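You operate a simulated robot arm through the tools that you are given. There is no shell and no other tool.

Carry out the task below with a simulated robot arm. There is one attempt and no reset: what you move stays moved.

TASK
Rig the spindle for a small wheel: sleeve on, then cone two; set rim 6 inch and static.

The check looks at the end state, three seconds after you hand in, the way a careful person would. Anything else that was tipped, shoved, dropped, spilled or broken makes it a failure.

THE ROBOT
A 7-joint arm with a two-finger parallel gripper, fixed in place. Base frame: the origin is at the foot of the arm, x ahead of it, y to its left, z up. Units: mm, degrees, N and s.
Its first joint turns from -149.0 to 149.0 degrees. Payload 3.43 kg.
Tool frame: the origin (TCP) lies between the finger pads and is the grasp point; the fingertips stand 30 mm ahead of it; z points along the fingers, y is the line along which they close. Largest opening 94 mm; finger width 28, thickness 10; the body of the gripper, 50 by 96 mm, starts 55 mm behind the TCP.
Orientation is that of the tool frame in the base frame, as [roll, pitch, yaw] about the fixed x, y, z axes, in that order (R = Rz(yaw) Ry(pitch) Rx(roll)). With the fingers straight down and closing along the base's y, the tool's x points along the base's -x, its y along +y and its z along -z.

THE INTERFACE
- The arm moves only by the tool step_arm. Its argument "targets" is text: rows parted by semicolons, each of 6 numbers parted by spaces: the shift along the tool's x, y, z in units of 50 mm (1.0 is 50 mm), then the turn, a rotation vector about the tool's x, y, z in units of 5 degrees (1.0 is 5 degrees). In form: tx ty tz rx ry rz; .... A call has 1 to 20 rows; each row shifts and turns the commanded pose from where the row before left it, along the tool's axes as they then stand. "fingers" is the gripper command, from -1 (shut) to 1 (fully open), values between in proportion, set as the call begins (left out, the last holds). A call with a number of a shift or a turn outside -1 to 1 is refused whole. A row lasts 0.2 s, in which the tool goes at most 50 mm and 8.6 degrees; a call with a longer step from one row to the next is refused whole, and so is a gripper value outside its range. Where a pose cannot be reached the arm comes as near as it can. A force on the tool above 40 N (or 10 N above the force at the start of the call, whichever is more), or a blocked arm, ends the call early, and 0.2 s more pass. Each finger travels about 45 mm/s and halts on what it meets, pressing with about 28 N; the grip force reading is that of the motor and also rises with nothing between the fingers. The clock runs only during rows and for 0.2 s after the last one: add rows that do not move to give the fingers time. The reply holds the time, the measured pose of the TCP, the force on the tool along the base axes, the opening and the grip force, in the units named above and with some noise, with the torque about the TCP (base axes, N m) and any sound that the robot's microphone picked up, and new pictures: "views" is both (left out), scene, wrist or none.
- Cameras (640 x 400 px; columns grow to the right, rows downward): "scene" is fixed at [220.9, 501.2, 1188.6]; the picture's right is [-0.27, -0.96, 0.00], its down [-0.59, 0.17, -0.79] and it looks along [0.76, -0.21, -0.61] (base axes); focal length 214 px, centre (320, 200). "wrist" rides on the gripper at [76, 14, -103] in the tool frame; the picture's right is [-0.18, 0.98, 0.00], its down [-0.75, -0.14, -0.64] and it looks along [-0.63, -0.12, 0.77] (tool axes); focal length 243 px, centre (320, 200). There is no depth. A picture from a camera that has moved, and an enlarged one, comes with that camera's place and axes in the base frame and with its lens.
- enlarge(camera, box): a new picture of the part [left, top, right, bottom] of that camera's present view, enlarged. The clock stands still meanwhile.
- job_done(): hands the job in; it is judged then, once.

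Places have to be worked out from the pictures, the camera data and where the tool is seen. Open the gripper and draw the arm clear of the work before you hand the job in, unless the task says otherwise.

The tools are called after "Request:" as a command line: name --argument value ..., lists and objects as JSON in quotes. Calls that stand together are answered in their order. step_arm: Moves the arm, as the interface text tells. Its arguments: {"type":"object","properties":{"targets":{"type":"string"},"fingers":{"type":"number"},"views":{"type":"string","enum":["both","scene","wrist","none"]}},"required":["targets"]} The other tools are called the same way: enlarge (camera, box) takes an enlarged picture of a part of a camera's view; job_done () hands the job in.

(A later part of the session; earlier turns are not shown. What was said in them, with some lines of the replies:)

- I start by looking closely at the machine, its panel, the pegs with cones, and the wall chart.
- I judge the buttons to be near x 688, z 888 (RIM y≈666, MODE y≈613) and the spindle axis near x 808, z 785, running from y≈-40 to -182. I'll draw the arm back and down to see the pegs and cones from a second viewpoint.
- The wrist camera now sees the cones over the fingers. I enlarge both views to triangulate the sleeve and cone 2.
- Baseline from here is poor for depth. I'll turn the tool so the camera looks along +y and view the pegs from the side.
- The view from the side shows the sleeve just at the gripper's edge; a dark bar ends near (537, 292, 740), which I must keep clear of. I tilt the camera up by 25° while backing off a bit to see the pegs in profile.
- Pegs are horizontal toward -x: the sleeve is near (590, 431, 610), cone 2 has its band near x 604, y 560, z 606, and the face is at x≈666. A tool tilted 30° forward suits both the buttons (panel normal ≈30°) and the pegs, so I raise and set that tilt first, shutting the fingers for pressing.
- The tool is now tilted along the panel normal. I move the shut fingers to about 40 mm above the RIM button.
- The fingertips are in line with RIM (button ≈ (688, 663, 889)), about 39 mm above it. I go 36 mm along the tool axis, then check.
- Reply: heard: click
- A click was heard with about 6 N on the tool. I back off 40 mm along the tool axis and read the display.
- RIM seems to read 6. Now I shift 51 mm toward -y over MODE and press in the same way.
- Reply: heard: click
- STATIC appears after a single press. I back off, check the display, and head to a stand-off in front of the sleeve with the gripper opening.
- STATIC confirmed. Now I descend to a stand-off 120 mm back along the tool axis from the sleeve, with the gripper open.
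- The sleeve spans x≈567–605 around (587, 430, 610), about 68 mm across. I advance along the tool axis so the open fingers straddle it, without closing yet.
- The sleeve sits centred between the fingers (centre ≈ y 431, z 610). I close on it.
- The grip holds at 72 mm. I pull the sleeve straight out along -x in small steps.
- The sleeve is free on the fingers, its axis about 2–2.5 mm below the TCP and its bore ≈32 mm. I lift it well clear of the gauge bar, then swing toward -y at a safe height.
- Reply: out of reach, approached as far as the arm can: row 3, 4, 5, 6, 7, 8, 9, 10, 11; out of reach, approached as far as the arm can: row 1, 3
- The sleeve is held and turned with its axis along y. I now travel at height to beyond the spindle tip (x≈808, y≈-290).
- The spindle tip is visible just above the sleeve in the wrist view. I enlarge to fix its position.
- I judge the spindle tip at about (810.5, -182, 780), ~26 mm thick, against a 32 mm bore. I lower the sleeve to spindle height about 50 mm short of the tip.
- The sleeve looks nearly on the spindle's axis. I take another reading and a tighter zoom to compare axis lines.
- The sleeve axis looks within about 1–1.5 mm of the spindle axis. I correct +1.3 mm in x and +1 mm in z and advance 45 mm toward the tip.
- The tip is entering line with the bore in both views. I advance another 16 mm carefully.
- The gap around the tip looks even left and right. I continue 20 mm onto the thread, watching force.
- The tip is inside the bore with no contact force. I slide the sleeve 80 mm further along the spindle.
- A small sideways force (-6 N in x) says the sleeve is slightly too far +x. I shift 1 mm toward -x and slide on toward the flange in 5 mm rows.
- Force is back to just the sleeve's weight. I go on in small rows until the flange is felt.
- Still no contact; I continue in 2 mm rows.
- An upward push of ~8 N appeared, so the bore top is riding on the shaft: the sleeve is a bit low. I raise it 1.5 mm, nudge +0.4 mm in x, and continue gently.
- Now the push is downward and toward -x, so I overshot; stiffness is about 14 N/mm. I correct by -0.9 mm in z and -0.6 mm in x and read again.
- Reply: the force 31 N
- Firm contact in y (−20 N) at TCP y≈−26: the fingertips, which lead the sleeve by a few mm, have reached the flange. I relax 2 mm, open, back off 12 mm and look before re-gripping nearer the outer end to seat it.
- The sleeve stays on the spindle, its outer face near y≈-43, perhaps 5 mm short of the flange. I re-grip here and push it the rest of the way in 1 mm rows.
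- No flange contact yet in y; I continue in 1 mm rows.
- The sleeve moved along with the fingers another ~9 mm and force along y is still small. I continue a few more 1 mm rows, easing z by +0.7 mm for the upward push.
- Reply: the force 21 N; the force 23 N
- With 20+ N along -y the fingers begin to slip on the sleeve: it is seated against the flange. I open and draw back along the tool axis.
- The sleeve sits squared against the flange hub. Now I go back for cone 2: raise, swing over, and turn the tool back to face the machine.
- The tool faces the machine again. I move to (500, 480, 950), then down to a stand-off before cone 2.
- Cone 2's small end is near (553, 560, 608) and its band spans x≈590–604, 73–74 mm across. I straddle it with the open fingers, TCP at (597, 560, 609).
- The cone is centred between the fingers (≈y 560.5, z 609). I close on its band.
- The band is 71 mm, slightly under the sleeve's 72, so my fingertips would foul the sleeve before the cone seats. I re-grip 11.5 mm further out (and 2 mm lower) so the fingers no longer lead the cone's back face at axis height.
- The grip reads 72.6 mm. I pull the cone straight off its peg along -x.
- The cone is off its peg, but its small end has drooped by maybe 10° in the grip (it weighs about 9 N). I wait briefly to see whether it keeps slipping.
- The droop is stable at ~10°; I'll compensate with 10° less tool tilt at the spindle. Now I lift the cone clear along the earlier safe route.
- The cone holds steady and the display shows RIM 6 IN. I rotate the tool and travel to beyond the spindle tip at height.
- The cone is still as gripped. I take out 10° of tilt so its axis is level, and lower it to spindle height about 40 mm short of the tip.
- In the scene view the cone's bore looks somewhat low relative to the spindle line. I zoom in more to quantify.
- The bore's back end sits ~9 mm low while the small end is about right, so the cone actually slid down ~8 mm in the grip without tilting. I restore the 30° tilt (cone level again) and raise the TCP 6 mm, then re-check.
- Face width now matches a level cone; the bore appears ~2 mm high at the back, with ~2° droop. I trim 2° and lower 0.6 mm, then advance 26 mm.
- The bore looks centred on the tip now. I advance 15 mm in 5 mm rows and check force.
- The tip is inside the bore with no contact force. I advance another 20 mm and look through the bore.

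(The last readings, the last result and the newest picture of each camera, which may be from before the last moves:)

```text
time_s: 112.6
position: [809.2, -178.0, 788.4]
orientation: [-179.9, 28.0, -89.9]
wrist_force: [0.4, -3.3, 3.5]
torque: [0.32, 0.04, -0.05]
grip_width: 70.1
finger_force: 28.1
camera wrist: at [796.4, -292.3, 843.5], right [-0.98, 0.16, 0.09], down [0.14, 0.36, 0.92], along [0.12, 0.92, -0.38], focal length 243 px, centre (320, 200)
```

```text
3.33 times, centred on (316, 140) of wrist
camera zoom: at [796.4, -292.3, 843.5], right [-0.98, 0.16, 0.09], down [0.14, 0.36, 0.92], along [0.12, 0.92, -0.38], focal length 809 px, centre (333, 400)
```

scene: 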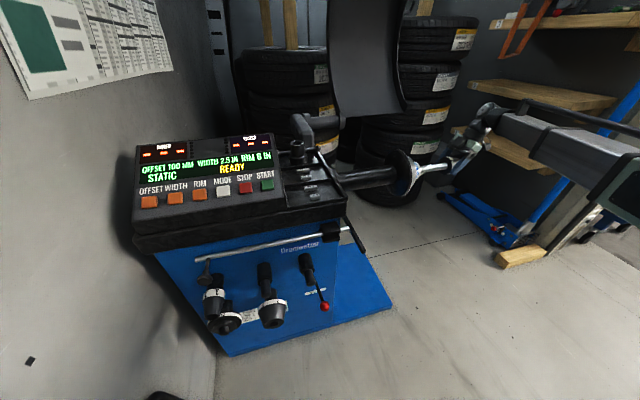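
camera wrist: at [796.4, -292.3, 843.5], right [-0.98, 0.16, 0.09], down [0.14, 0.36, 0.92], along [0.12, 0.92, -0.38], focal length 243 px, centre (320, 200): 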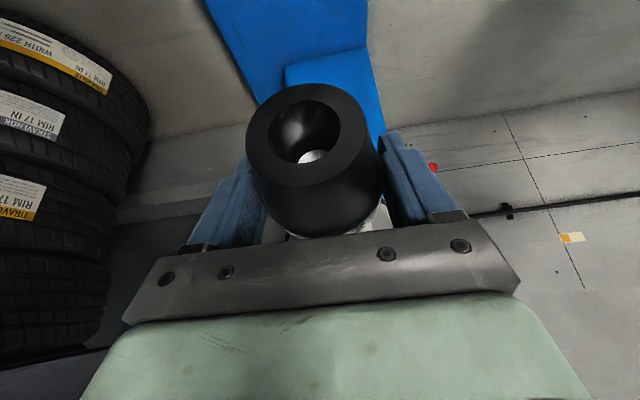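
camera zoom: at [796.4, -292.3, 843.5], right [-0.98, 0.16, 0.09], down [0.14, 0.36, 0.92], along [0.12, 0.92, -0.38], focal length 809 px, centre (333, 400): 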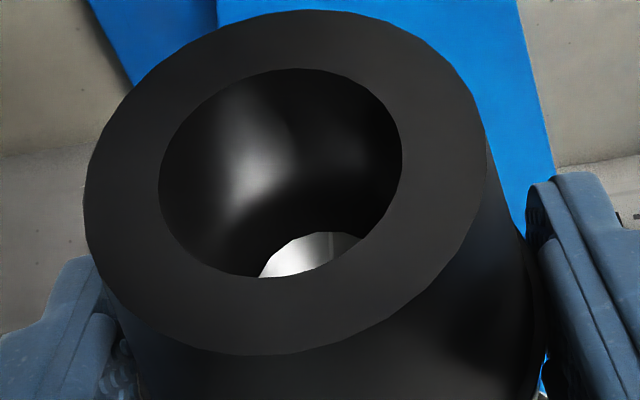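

An upward push of ~13 N with torque points to the bore's back edge riding on top of the thread: the cone is low. I raise it 1.6 mm and read the force.

Request:
step_arm --targets "-.015 0 -.028 0 0 0;0 0 0 0 0 0" --views "none"

Request:
step_arm --targets "-.088 0 .047 0 0 0;-.088 0 .047 0 0 0;0 0 0 0 0 0" --views "wrist"

Request:
enlarge --camera "wrist" --box '[220, 80, 412, 200]'

```text
time_s: 113.2
position: [810.8, -177.0, 788.1]
orientation: [-179.9, 28.0, -90.1]
wrist_force: [0.2, 0.2, -9.3]
torque: [0.03, 0.04, 0.02]
grip_width: 70.2
finger_force: 28.0
```

```text
time_s: 114.0
position: [811.1, -167.2, 790.0]
orientation: [180.0, 28.0, -90.0]
wrist_force: [-0.2, -0.5, -10.3]
torque: [0.03, 0.01, -0.04]
grip_width: 70.0
finger_force: 28.2
camera wrist: at [797.0, -281.9, 844.6], right [-0.98, 0.16, 0.09], down [0.14, 0.36, 0.92], along [0.12, 0.92, -0.38], focal length 243 px, centre (320, 200)
```

wrist: 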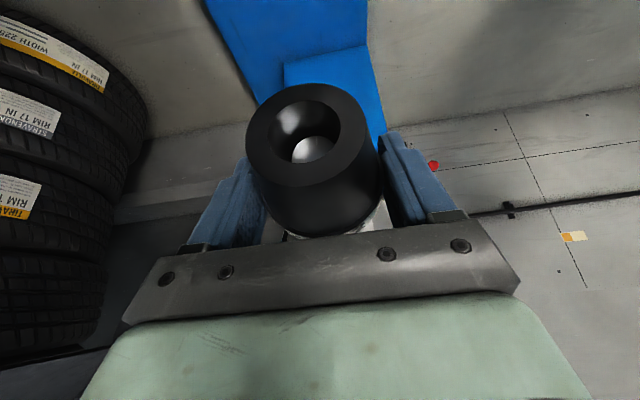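

```text
3.33 times, centred on (316, 140) of wrist
camera zoom: at [797.0, -281.9, 844.6], right [-0.98, 0.16, 0.09], down [0.14, 0.36, 0.92], along [0.12, 0.92, -0.38], focal length 809 px, centre (333, 400)
```

zoom: 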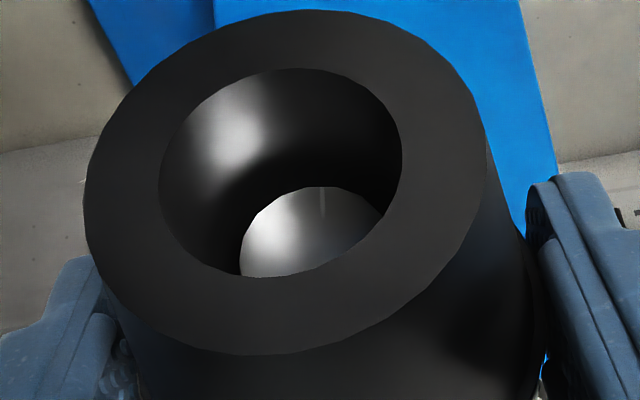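

Force is back to the cone's bare weight. I slide on 30 mm and check.

Request:
step_arm --targets "-.088 0 .047 0 0 0;-.088 0 .047 0 0 0;-.088 0 .047 0 0 0;0 0 0 0 0 0" --views "none"

Request:
step_arm --targets "-.088 0 .047 0 0 0;-.088 0 .047 0 0 0;-.088 0 .047 0 0 0;0 0 0 0 0 0" --views "both"

Request:
enlarge --camera "wrist" --box '[220, 80, 412, 200]'

Request:
enlarge --camera "scene" --box '[376, 130, 472, 190]'

```text
time_s: 115.0
position: [810.7, -151.2, 788.7]
orientation: [-180.0, 28.0, -90.1]
wrist_force: [-1.1, 0.3, -9.5]
torque: [0.05, -0.02, 0.06]
grip_width: 69.9
finger_force: 27.5
```

```text
time_s: 116.0
position: [810.9, -137.8, 789.0]
orientation: [-179.9, 28.0, -90.0]
wrist_force: [-1.5, -0.7, -9.4]
torque: [0.08, -0.02, 0.03]
grip_width: 69.6
finger_force: 28.3
camera wrist: at [797.0, -251.5, 843.8], right [-0.98, 0.16, 0.09], down [0.14, 0.36, 0.92], along [0.12, 0.92, -0.38], focal length 243 px, centre (320, 200)
```

scene: 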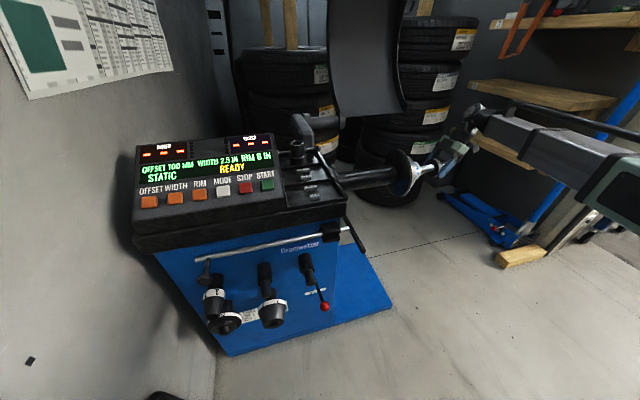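
wrist: 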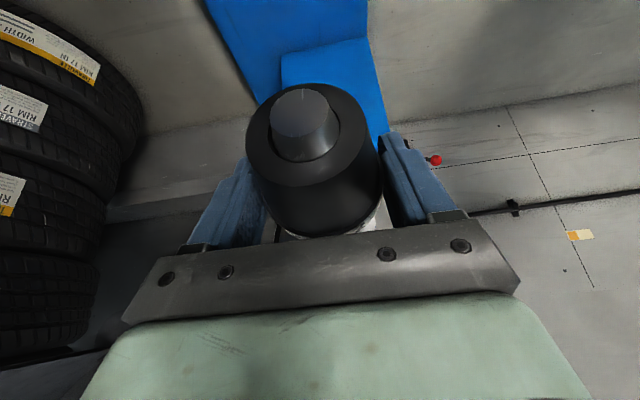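

```text
3.33 times, centred on (316, 140) of wrist
camera zoom: at [797.0, -251.5, 843.8], right [-0.98, 0.16, 0.09], down [0.14, 0.36, 0.92], along [0.12, 0.92, -0.38], focal length 809 px, centre (333, 400)
```

zoom: 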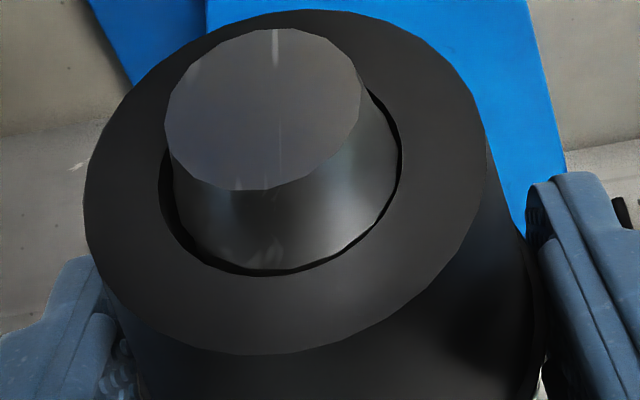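

```text
6.67 times, centred on (424, 160) of scene
camera zoom: at [220.9, 501.2, 1188.6], right [-0.27, -0.96, 0.0], down [-0.59, 0.17, -0.79], along [0.76, -0.21, -0.61], focal length 1430 px, centre (-373, 467)
```

zoom: 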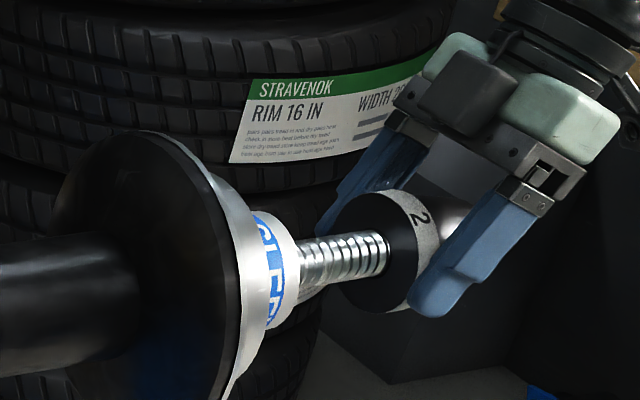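

Spindle sits centred in the cone's bore. The cone's back is ~70 mm from the sleeve; I advance 50 mm, checking halfway.

Request:
step_arm --targets "-.088 0 .047 0 0 0;-.088 0 .047 0 0 0;-.088 0 .047 0 0 0;-.088 0 .047 0 0 0;-.088 0 .047 0 0 0;0 0 0 0 0 0" --views "none"

Request:
step_arm --targets "-.088 0 .047 0 0 0;-.088 0 .047 0 0 0;-.088 0 .047 0 0 0;-.088 0 .047 0 0 0;-.088 0 .047 0 0 0;0 0 0 0 0 0" --views "both"

Request:
enlarge --camera "scene" --box '[376, 130, 472, 190]'

```text
time_s: 117.4
position: [809.6, -112.3, 788.4]
orientation: [180.0, 28.0, -90.0]
wrist_force: [0.0, -0.5, -9.7]
torque: [0.04, 0.0, 0.01]
grip_width: 69.8
finger_force: 27.9
```

```text
time_s: 118.8
position: [809.6, -87.0, 790.2]
orientation: [-179.9, 28.1, -89.9]
wrist_force: [0.9, 0.9, 11.9]
torque: [0.96, 0.05, 0.05]
grip_width: 69.8
finger_force: 28.1
camera wrist: at [796.2, -201.9, 844.4], right [-0.98, 0.16, 0.08], down [0.14, 0.36, 0.92], along [0.12, 0.92, -0.38], focal length 243 px, centre (320, 200)
```

scene: 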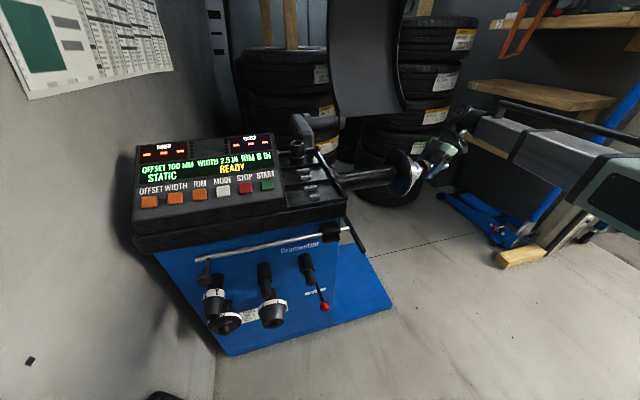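
wrist: 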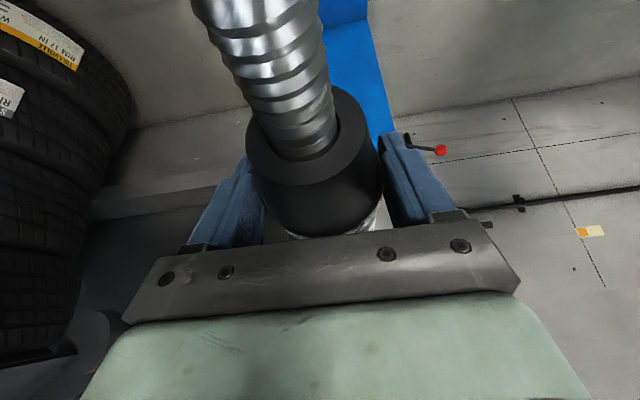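

```text
6.67 times, centred on (424, 160) of scene
camera zoom: at [220.9, 501.2, 1188.6], right [-0.27, -0.96, 0.0], down [-0.59, 0.17, -0.79], along [0.76, -0.21, -0.61], focal length 1430 px, centre (-373, 467)
```

zoom: 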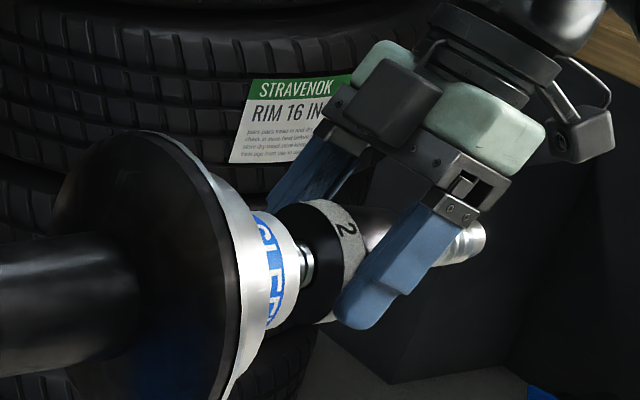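

An upward push of ~21 N has appeared again with a pitching torque. I raise the cone 1.4 mm and read.

Request:
step_arm --targets "-.013 0 -.0247 0 0 0;0 0 0 0 0 0" --views "none"

Request:
step_arm --targets "0 0 0 0 0 0" --views "wrist"

Request:
enlarge --camera "wrist" --box '[220, 80, 412, 200]'

```text
time_s: 119.4
position: [810.6, -88.7, 790.0]
orientation: [180.0, 28.0, -89.9]
wrist_force: [-1.2, 0.7, -1.3]
torque: [0.67, -0.02, 0.07]
grip_width: 70.0
finger_force: 28.1
```

```text
time_s: 119.8
position: [809.9, -87.9, 789.9]
orientation: [-180.0, 28.0, -90.0]
wrist_force: [-1.9, 1.1, -4.9]
torque: [0.4, -0.01, 0.1]
grip_width: 69.9
finger_force: 28.3
camera wrist: at [796.3, -202.1, 844.8], right [-0.98, 0.16, 0.09], down [0.14, 0.36, 0.92], along [0.12, 0.92, -0.38], focal length 243 px, centre (320, 200)
```

wrist: 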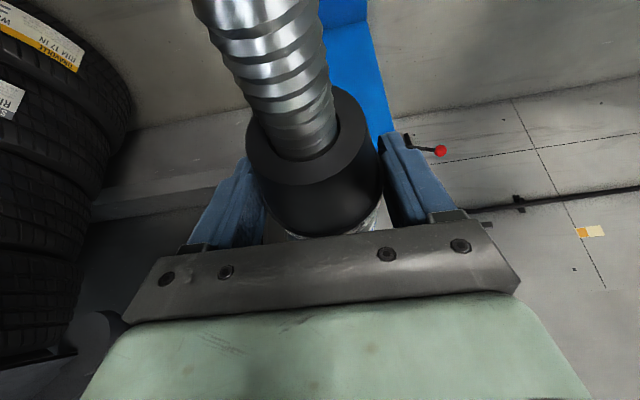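

```text
3.33 times, centred on (316, 140) of wrist
camera zoom: at [796.3, -202.1, 844.8], right [-0.98, 0.16, 0.09], down [0.14, 0.36, 0.92], along [0.12, 0.92, -0.38], focal length 809 px, centre (333, 400)
```

zoom: 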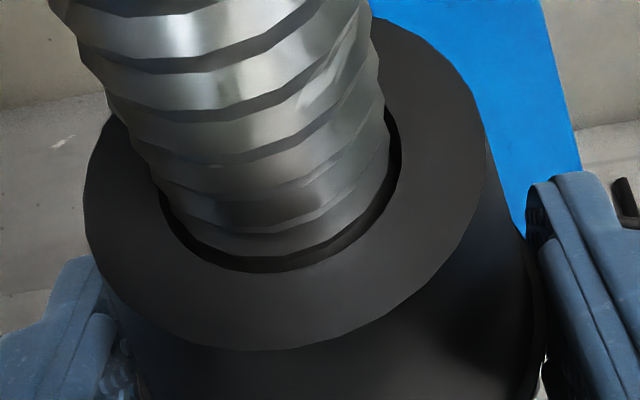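

Residual push is small; the torque says the back end is still slightly low relative to the front. I trim the pitch 1.5° back and raise 0.3 mm.

Request:
step_arm --targets "-.003 0 -.005 0 -.3 0;0 0 0 0 0 0" --views "none"

Request:
step_arm --targets "-.087 0 .049 0 0 0;0 0 0 0 0 0" --views "none"

```text
time_s: 120.4
position: [809.7, -88.1, 790.4]
orientation: [-180.0, 29.4, -90.1]
wrist_force: [-4.0, -0.3, -13.2]
torque: [-0.79, 0.02, -0.02]
grip_width: 69.7
finger_force: 27.9
```

```text
time_s: 121.0
position: [811.5, -82.6, 789.8]
orientation: [-180.0, 29.6, -89.9]
wrist_force: [-3.1, 0.2, -19.1]
torque: [-0.47, 0.01, 0.08]
grip_width: 69.8
finger_force: 27.5
```

Slight over-correction the other way; the fit is close. I take back half a degree and lower 0.5 mm.

Request:
step_arm --targets ".005 .012 .0087 0 .12 0;0 0 0 0 0 0" --views "none"

Request:
step_arm --targets "-.087 0 .048 0 0 0;0 0 0 0 0 0" --views "none"

Request:
step_arm --targets "-.087 0 .048 0 0 0;0 0 0 0 0 0" --views "both"

Request:
enlarge --camera "scene" --box '[376, 130, 472, 190]'

```text
time_s: 121.6
position: [810.7, -82.2, 789.3]
orientation: [-179.9, 29.0, -90.1]
wrist_force: [1.3, -0.1, -4.9]
torque: [0.76, -0.04, -0.01]
grip_width: 70.0
finger_force: 27.1
```

```text
time_s: 122.2
position: [809.9, -76.5, 790.1]
orientation: [-179.9, 29.0, -90.0]
wrist_force: [4.2, -1.1, 4.6]
torque: [0.9, -0.03, 0.02]
grip_width: 69.8
finger_force: 27.8
```

```text
time_s: 122.8
position: [810.0, -72.4, 790.0]
orientation: [-179.8, 28.9, -89.8]
wrist_force: [7.1, 0.9, 16.8]
torque: [0.57, -0.05, -0.1]
grip_width: 69.9
finger_force: 28.6
camera wrist: at [796.1, -187.7, 843.5], right [-0.98, 0.16, 0.09], down [0.14, 0.35, 0.93], along [0.12, 0.92, -0.37], focal length 243 px, centre (320, 200)
```

scene: 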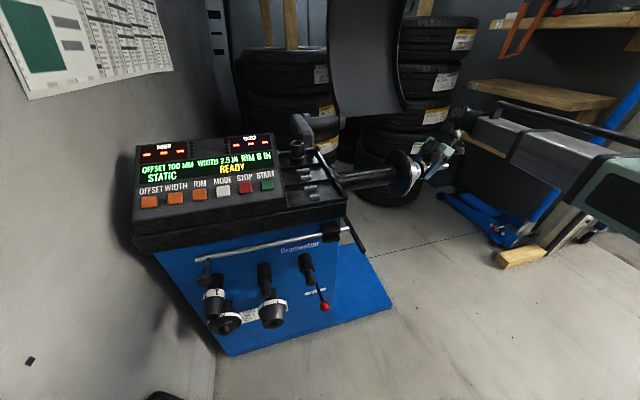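
wrist: 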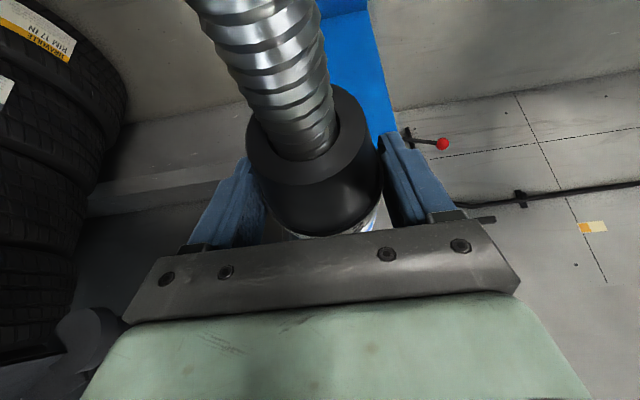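

```text
6.67 times, centred on (424, 160) of scene
camera zoom: at [220.9, 501.2, 1188.6], right [-0.27, -0.96, 0.0], down [-0.59, 0.17, -0.79], along [0.76, -0.21, -0.61], focal length 1430 px, centre (-373, 467)
```

zoom: 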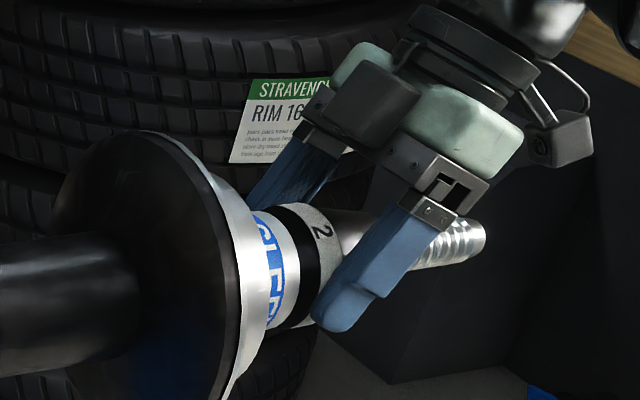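

The cone is close to the sleeve now. I relieve with +1.2 mm z and +0.5 mm x and continue in 2 mm rows.

Request:
step_arm --targets "-.0116 -.01 -.021 0 0 0;0 0 0 0 0 0" --views "none"

Request:
step_arm --targets "-.035 0 .0194 0 0 0;-.035 0 .0194 0 0 0;0 0 0 0 0 0" --views "none"

Request:
step_arm --targets "-.035 0 .0194 0 0 0;-.035 0 .0194 0 0 0;0 0 0 0 0 0" --views "none"

```text
time_s: 123.4
position: [810.2, -71.4, 791.1]
orientation: [-179.9, 28.9, -89.9]
wrist_force: [5.2, 0.5, 4.5]
torque: [0.76, -0.07, -0.24]
grip_width: 69.5
finger_force: 28.3
```

```text
time_s: 124.2
position: [810.4, -67.8, 789.7]
orientation: [180.0, 28.7, -90.0]
wrist_force: [-4.3, 0.1, -8.8]
torque: [0.21, 0.05, -0.17]
grip_width: 69.8
finger_force: 28.4
```

```text
time_s: 125.0
position: [810.3, -64.3, 791.0]
orientation: [179.9, 29.0, -90.0]
wrist_force: [-12.4, -0.4, -14.0]
torque: [-0.33, 0.12, 0.13]
grip_width: 69.8
finger_force: 28.1
```

Small alternating side loads look like thread ridges passing. I shift -0.5 mm in x and continue toward the sleeve.

Request:
step_arm --targets "-.035 .01 .0194 0 0 0;-.035 0 .0194 0 0 0;0 0 0 0 0 0" --views "none"

Request:
step_arm --targets "-.0175 0 .0097 0 0 0;-.0175 0 .0097 0 0 0;-.0175 0 .0097 0 0 0;0 0 0 0 0 0" --views "both"

Request:
enlarge --camera "scene" --box '[376, 130, 472, 190]'

Request:
enlarge --camera "wrist" --box '[220, 80, 412, 200]'

```text
time_s: 125.8
position: [809.4, -60.8, 791.2]
orientation: [-180.0, 28.8, -90.0]
wrist_force: [-11.8, -11.2, -10.6]
torque: [0.0, 0.11, 0.55]
grip_width: 69.9
finger_force: 27.6
```

```text
time_s: 126.8
position: [809.2, -57.8, 792.3]
orientation: [-179.9, 28.9, -89.9]
wrist_force: [-8.9, -20.3, 3.5]
torque: [-0.25, 0.08, 0.19]
grip_width: 69.8
finger_force: 27.9
camera wrist: at [796.1, -173.2, 845.0], right [-0.98, 0.16, 0.09], down [0.14, 0.35, 0.93], along [0.12, 0.92, -0.37], focal length 243 px, centre (320, 200)
```

scene: 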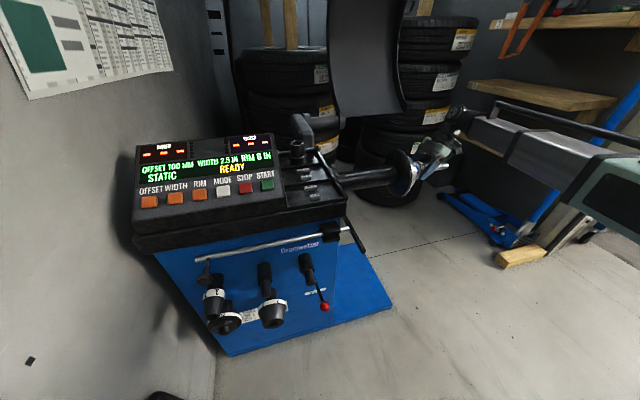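
wrist: 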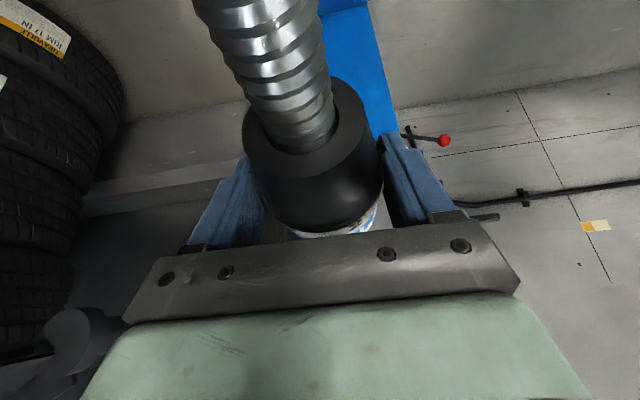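

```text
6.67 times, centred on (424, 160) of scene
camera zoom: at [220.9, 501.2, 1188.6], right [-0.27, -0.96, 0.0], down [-0.59, 0.17, -0.79], along [0.76, -0.21, -0.61], focal length 1430 px, centre (-373, 467)
```

zoom: 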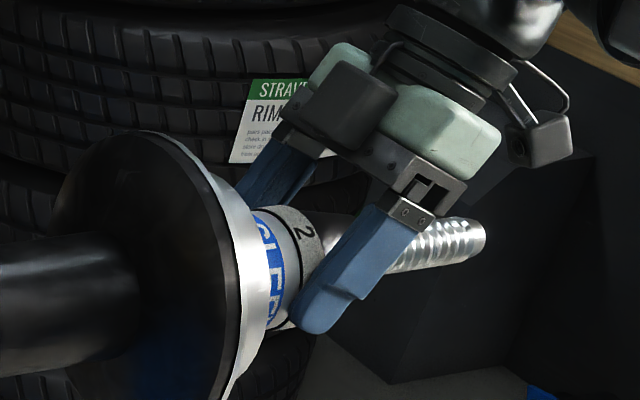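

```text
3.33 times, centred on (316, 140) of wrist
camera zoom: at [796.1, -173.2, 845.0], right [-0.98, 0.16, 0.09], down [0.14, 0.35, 0.93], along [0.12, 0.92, -0.37], focal length 809 px, centre (333, 400)
```

zoom: 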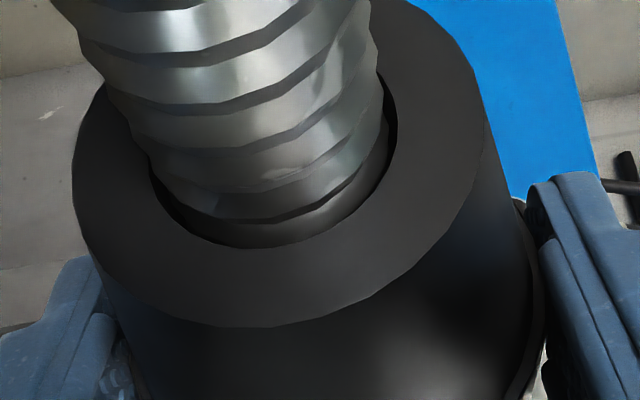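

The cone is pressed against the sleeve (-20 N along y, no visible gap). I relax 1 mm, open, and withdraw along the tool axis.

Request:
step_arm --targets ".0175 0 -.0097 0 0 0;0 0 0 0 0 0" --views "none"

Request:
step_arm --targets "0 0 0 0 0 0;0 0 0 0 0 0;0 0 0 0 0 0;0 0 -.2 0 0 0;0 0 -.4 0 0 0;0 0 -.5 0 0 0;0 0 -.6 0 0 0;0 0 -.6 0 0 0;0 0 -.6 0 0 0;0 0 0 0 0 0" --fingers 1 --views "both"

Request:
enlarge --camera "scene" --box '[376, 130, 472, 190]'

Request:
enlarge --camera "wrist" --box '[160, 0, 480, 200]'

```text
time_s: 127.4
position: [809.9, -56.9, 791.4]
orientation: [-179.8, 29.0, -89.9]
wrist_force: [-8.7, -12.4, 10.8]
torque: [-0.56, 0.11, 0.04]
grip_width: 69.5
finger_force: 27.9
```

```text
time_s: 129.6
position: [810.1, -128.8, 919.4]
orientation: [-180.0, 28.8, -90.0]
wrist_force: [0.1, 0.0, -0.3]
torque: [-0.04, 0.03, -0.01]
grip_width: 94.0
finger_force: 0.1
camera wrist: at [796.7, -243.7, 972.0], right [-0.98, 0.16, 0.09], down [0.14, 0.35, 0.93], along [0.12, 0.92, -0.37], focal length 243 px, centre (320, 200)
```

scene: 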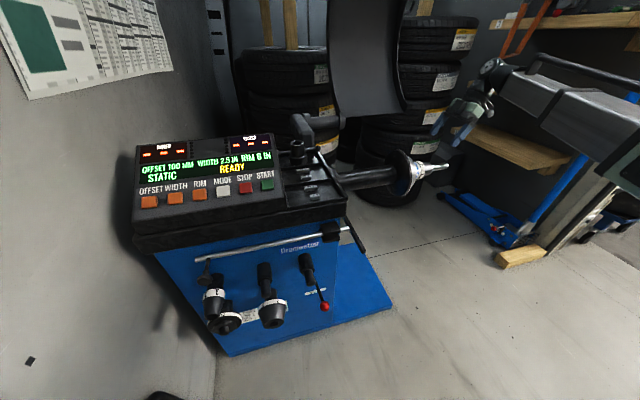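
wrist: 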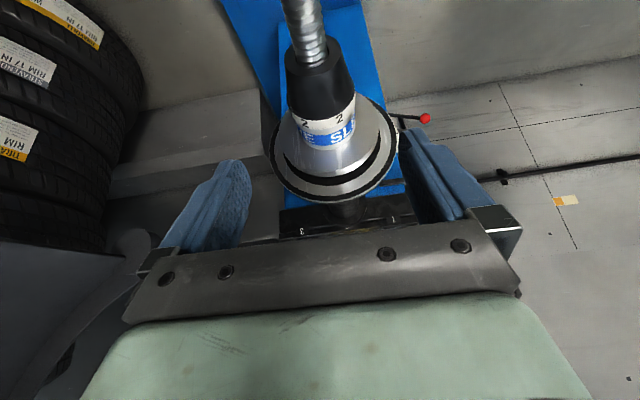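

```text
6.67 times, centred on (424, 160) of scene
camera zoom: at [220.9, 501.2, 1188.6], right [-0.27, -0.96, 0.0], down [-0.59, 0.17, -0.79], along [0.76, -0.21, -0.61], focal length 1430 px, centre (-373, 467)
```

zoom: 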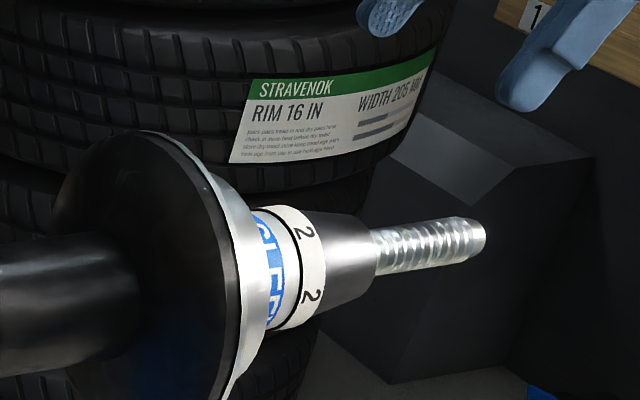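

```text
2.00 times, centred on (320, 100) of wrist
camera zoom: at [796.7, -243.7, 972.0], right [-0.98, 0.16, 0.09], down [0.14, 0.35, 0.93], along [0.12, 0.92, -0.37], focal length 485 px, centre (320, 400)
```

zoom: 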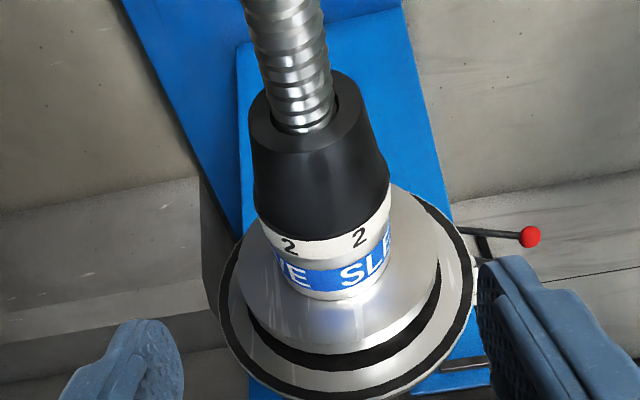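

Sleeve sits against the flange and cone 2 against the sleeve, both on the spindle. I draw the arm further clear and check the display and surroundings once more.

Request:
step_arm --targets "0 0 -.8 0 0 0;0 0 -.8 0 0 0;0 0 -.8 0 0 0;0 .8 0 0 0 0;0 .8 0 0 0 0;0 .8 0 0 0 0;0 0 0 0 0 0" --views "both"

Request:
enlarge --camera "scene" --box '[120, 120, 290, 226]'

Request:
enlarge --camera "scene" --box '[190, 200, 470, 375]'

Request:
enlarge --camera "scene" --box '[270, 110, 470, 235]'

```text
time_s: 131.2
position: [691.9, -185.5, 1024.5]
orientation: [-179.8, 29.0, -90.0]
wrist_force: [0.5, 0.1, 0.4]
torque: [-0.03, 0.0, -0.01]
grip_width: 94.2
finger_force: 0.0
camera wrist: at [676.9, -301.9, 1077.9], right [-0.98, 0.16, 0.09], down [0.14, 0.35, 0.93], along [0.12, 0.92, -0.37], focal length 243 px, centre (320, 200)
```

scene: 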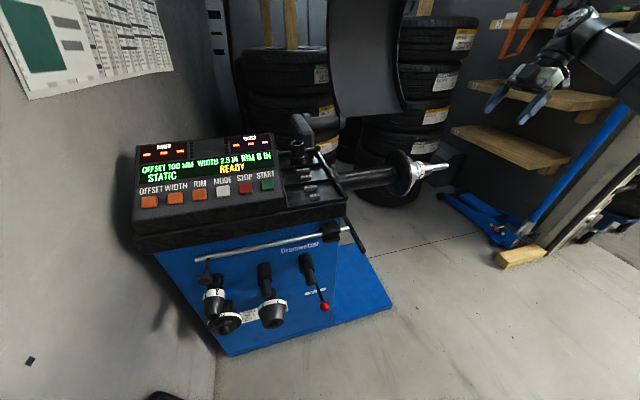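
wrist: 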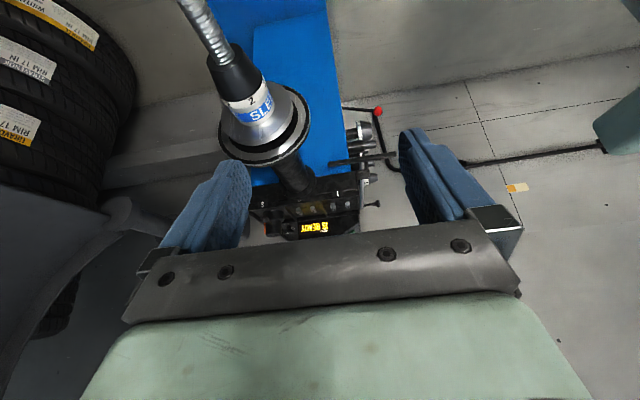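

```text
3.76 times, centred on (205, 173) of scene
camera zoom: at [220.9, 501.2, 1188.6], right [-0.27, -0.96, 0.0], down [-0.59, 0.17, -0.79], along [0.76, -0.21, -0.61], focal length 807 px, centre (753, 302)
```

zoom: 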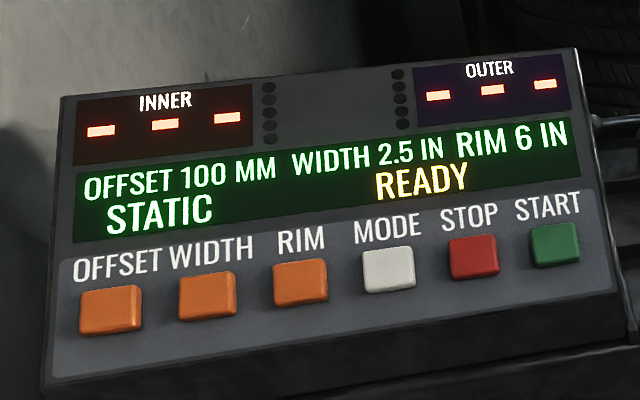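

```text
2.29 times, centred on (330, 288) of scene
camera zoom: at [220.9, 501.2, 1188.6], right [-0.27, -0.96, 0.0], down [-0.59, 0.17, -0.79], along [0.76, -0.21, -0.61], focal length 490 px, centre (297, 0)
```

zoom: 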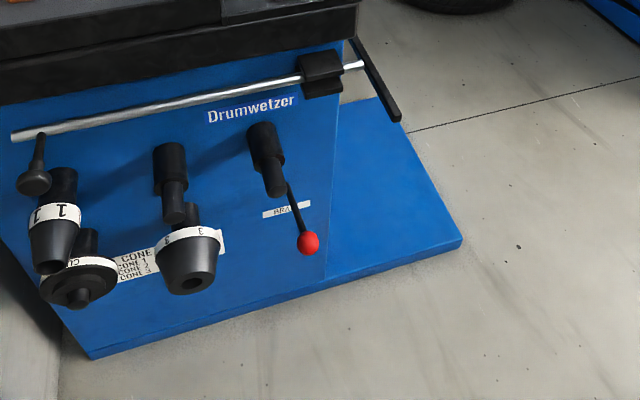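

```text
3.20 times, centred on (370, 172) of scene
camera zoom: at [220.9, 501.2, 1188.6], right [-0.27, -0.96, 0.0], down [-0.59, 0.17, -0.79], along [0.76, -0.21, -0.61], focal length 686 px, centre (160, 288)
```

zoom: 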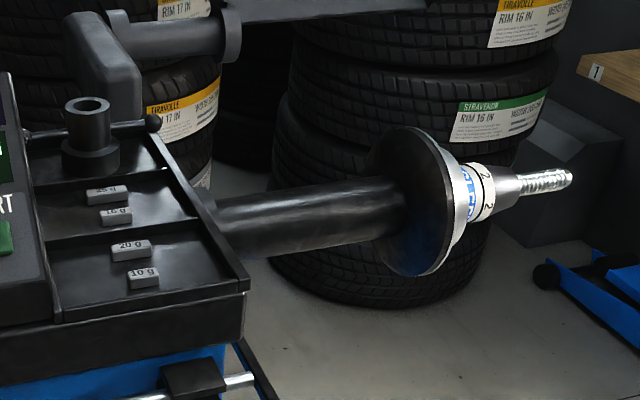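

The display shows RIM 6 IN and STATIC. The sleeve and cone 2 are in order on the spindle, everything else is where it was, and the arm is clear with the gripper open. I hand the job in.

Request:
job_done

```text
The job is handed in.
```

The spindle is rigged and the job is handed in. The sleeve is on first, against the flange, with cone two against it, small end facing out. The display reads RIM 6 IN and STATIC.

I pressed only RIM and MODE, once each. Offset is still 100 mm and width 2.5 in. In the last pictures the other cones, the cup, the gauge and the brake lever were undisturbed. The gripper is open and the arm is drawn clear.

Cone two slipped down about 8 mm in the grip on the way over, so I corrected for that before sliding it on.
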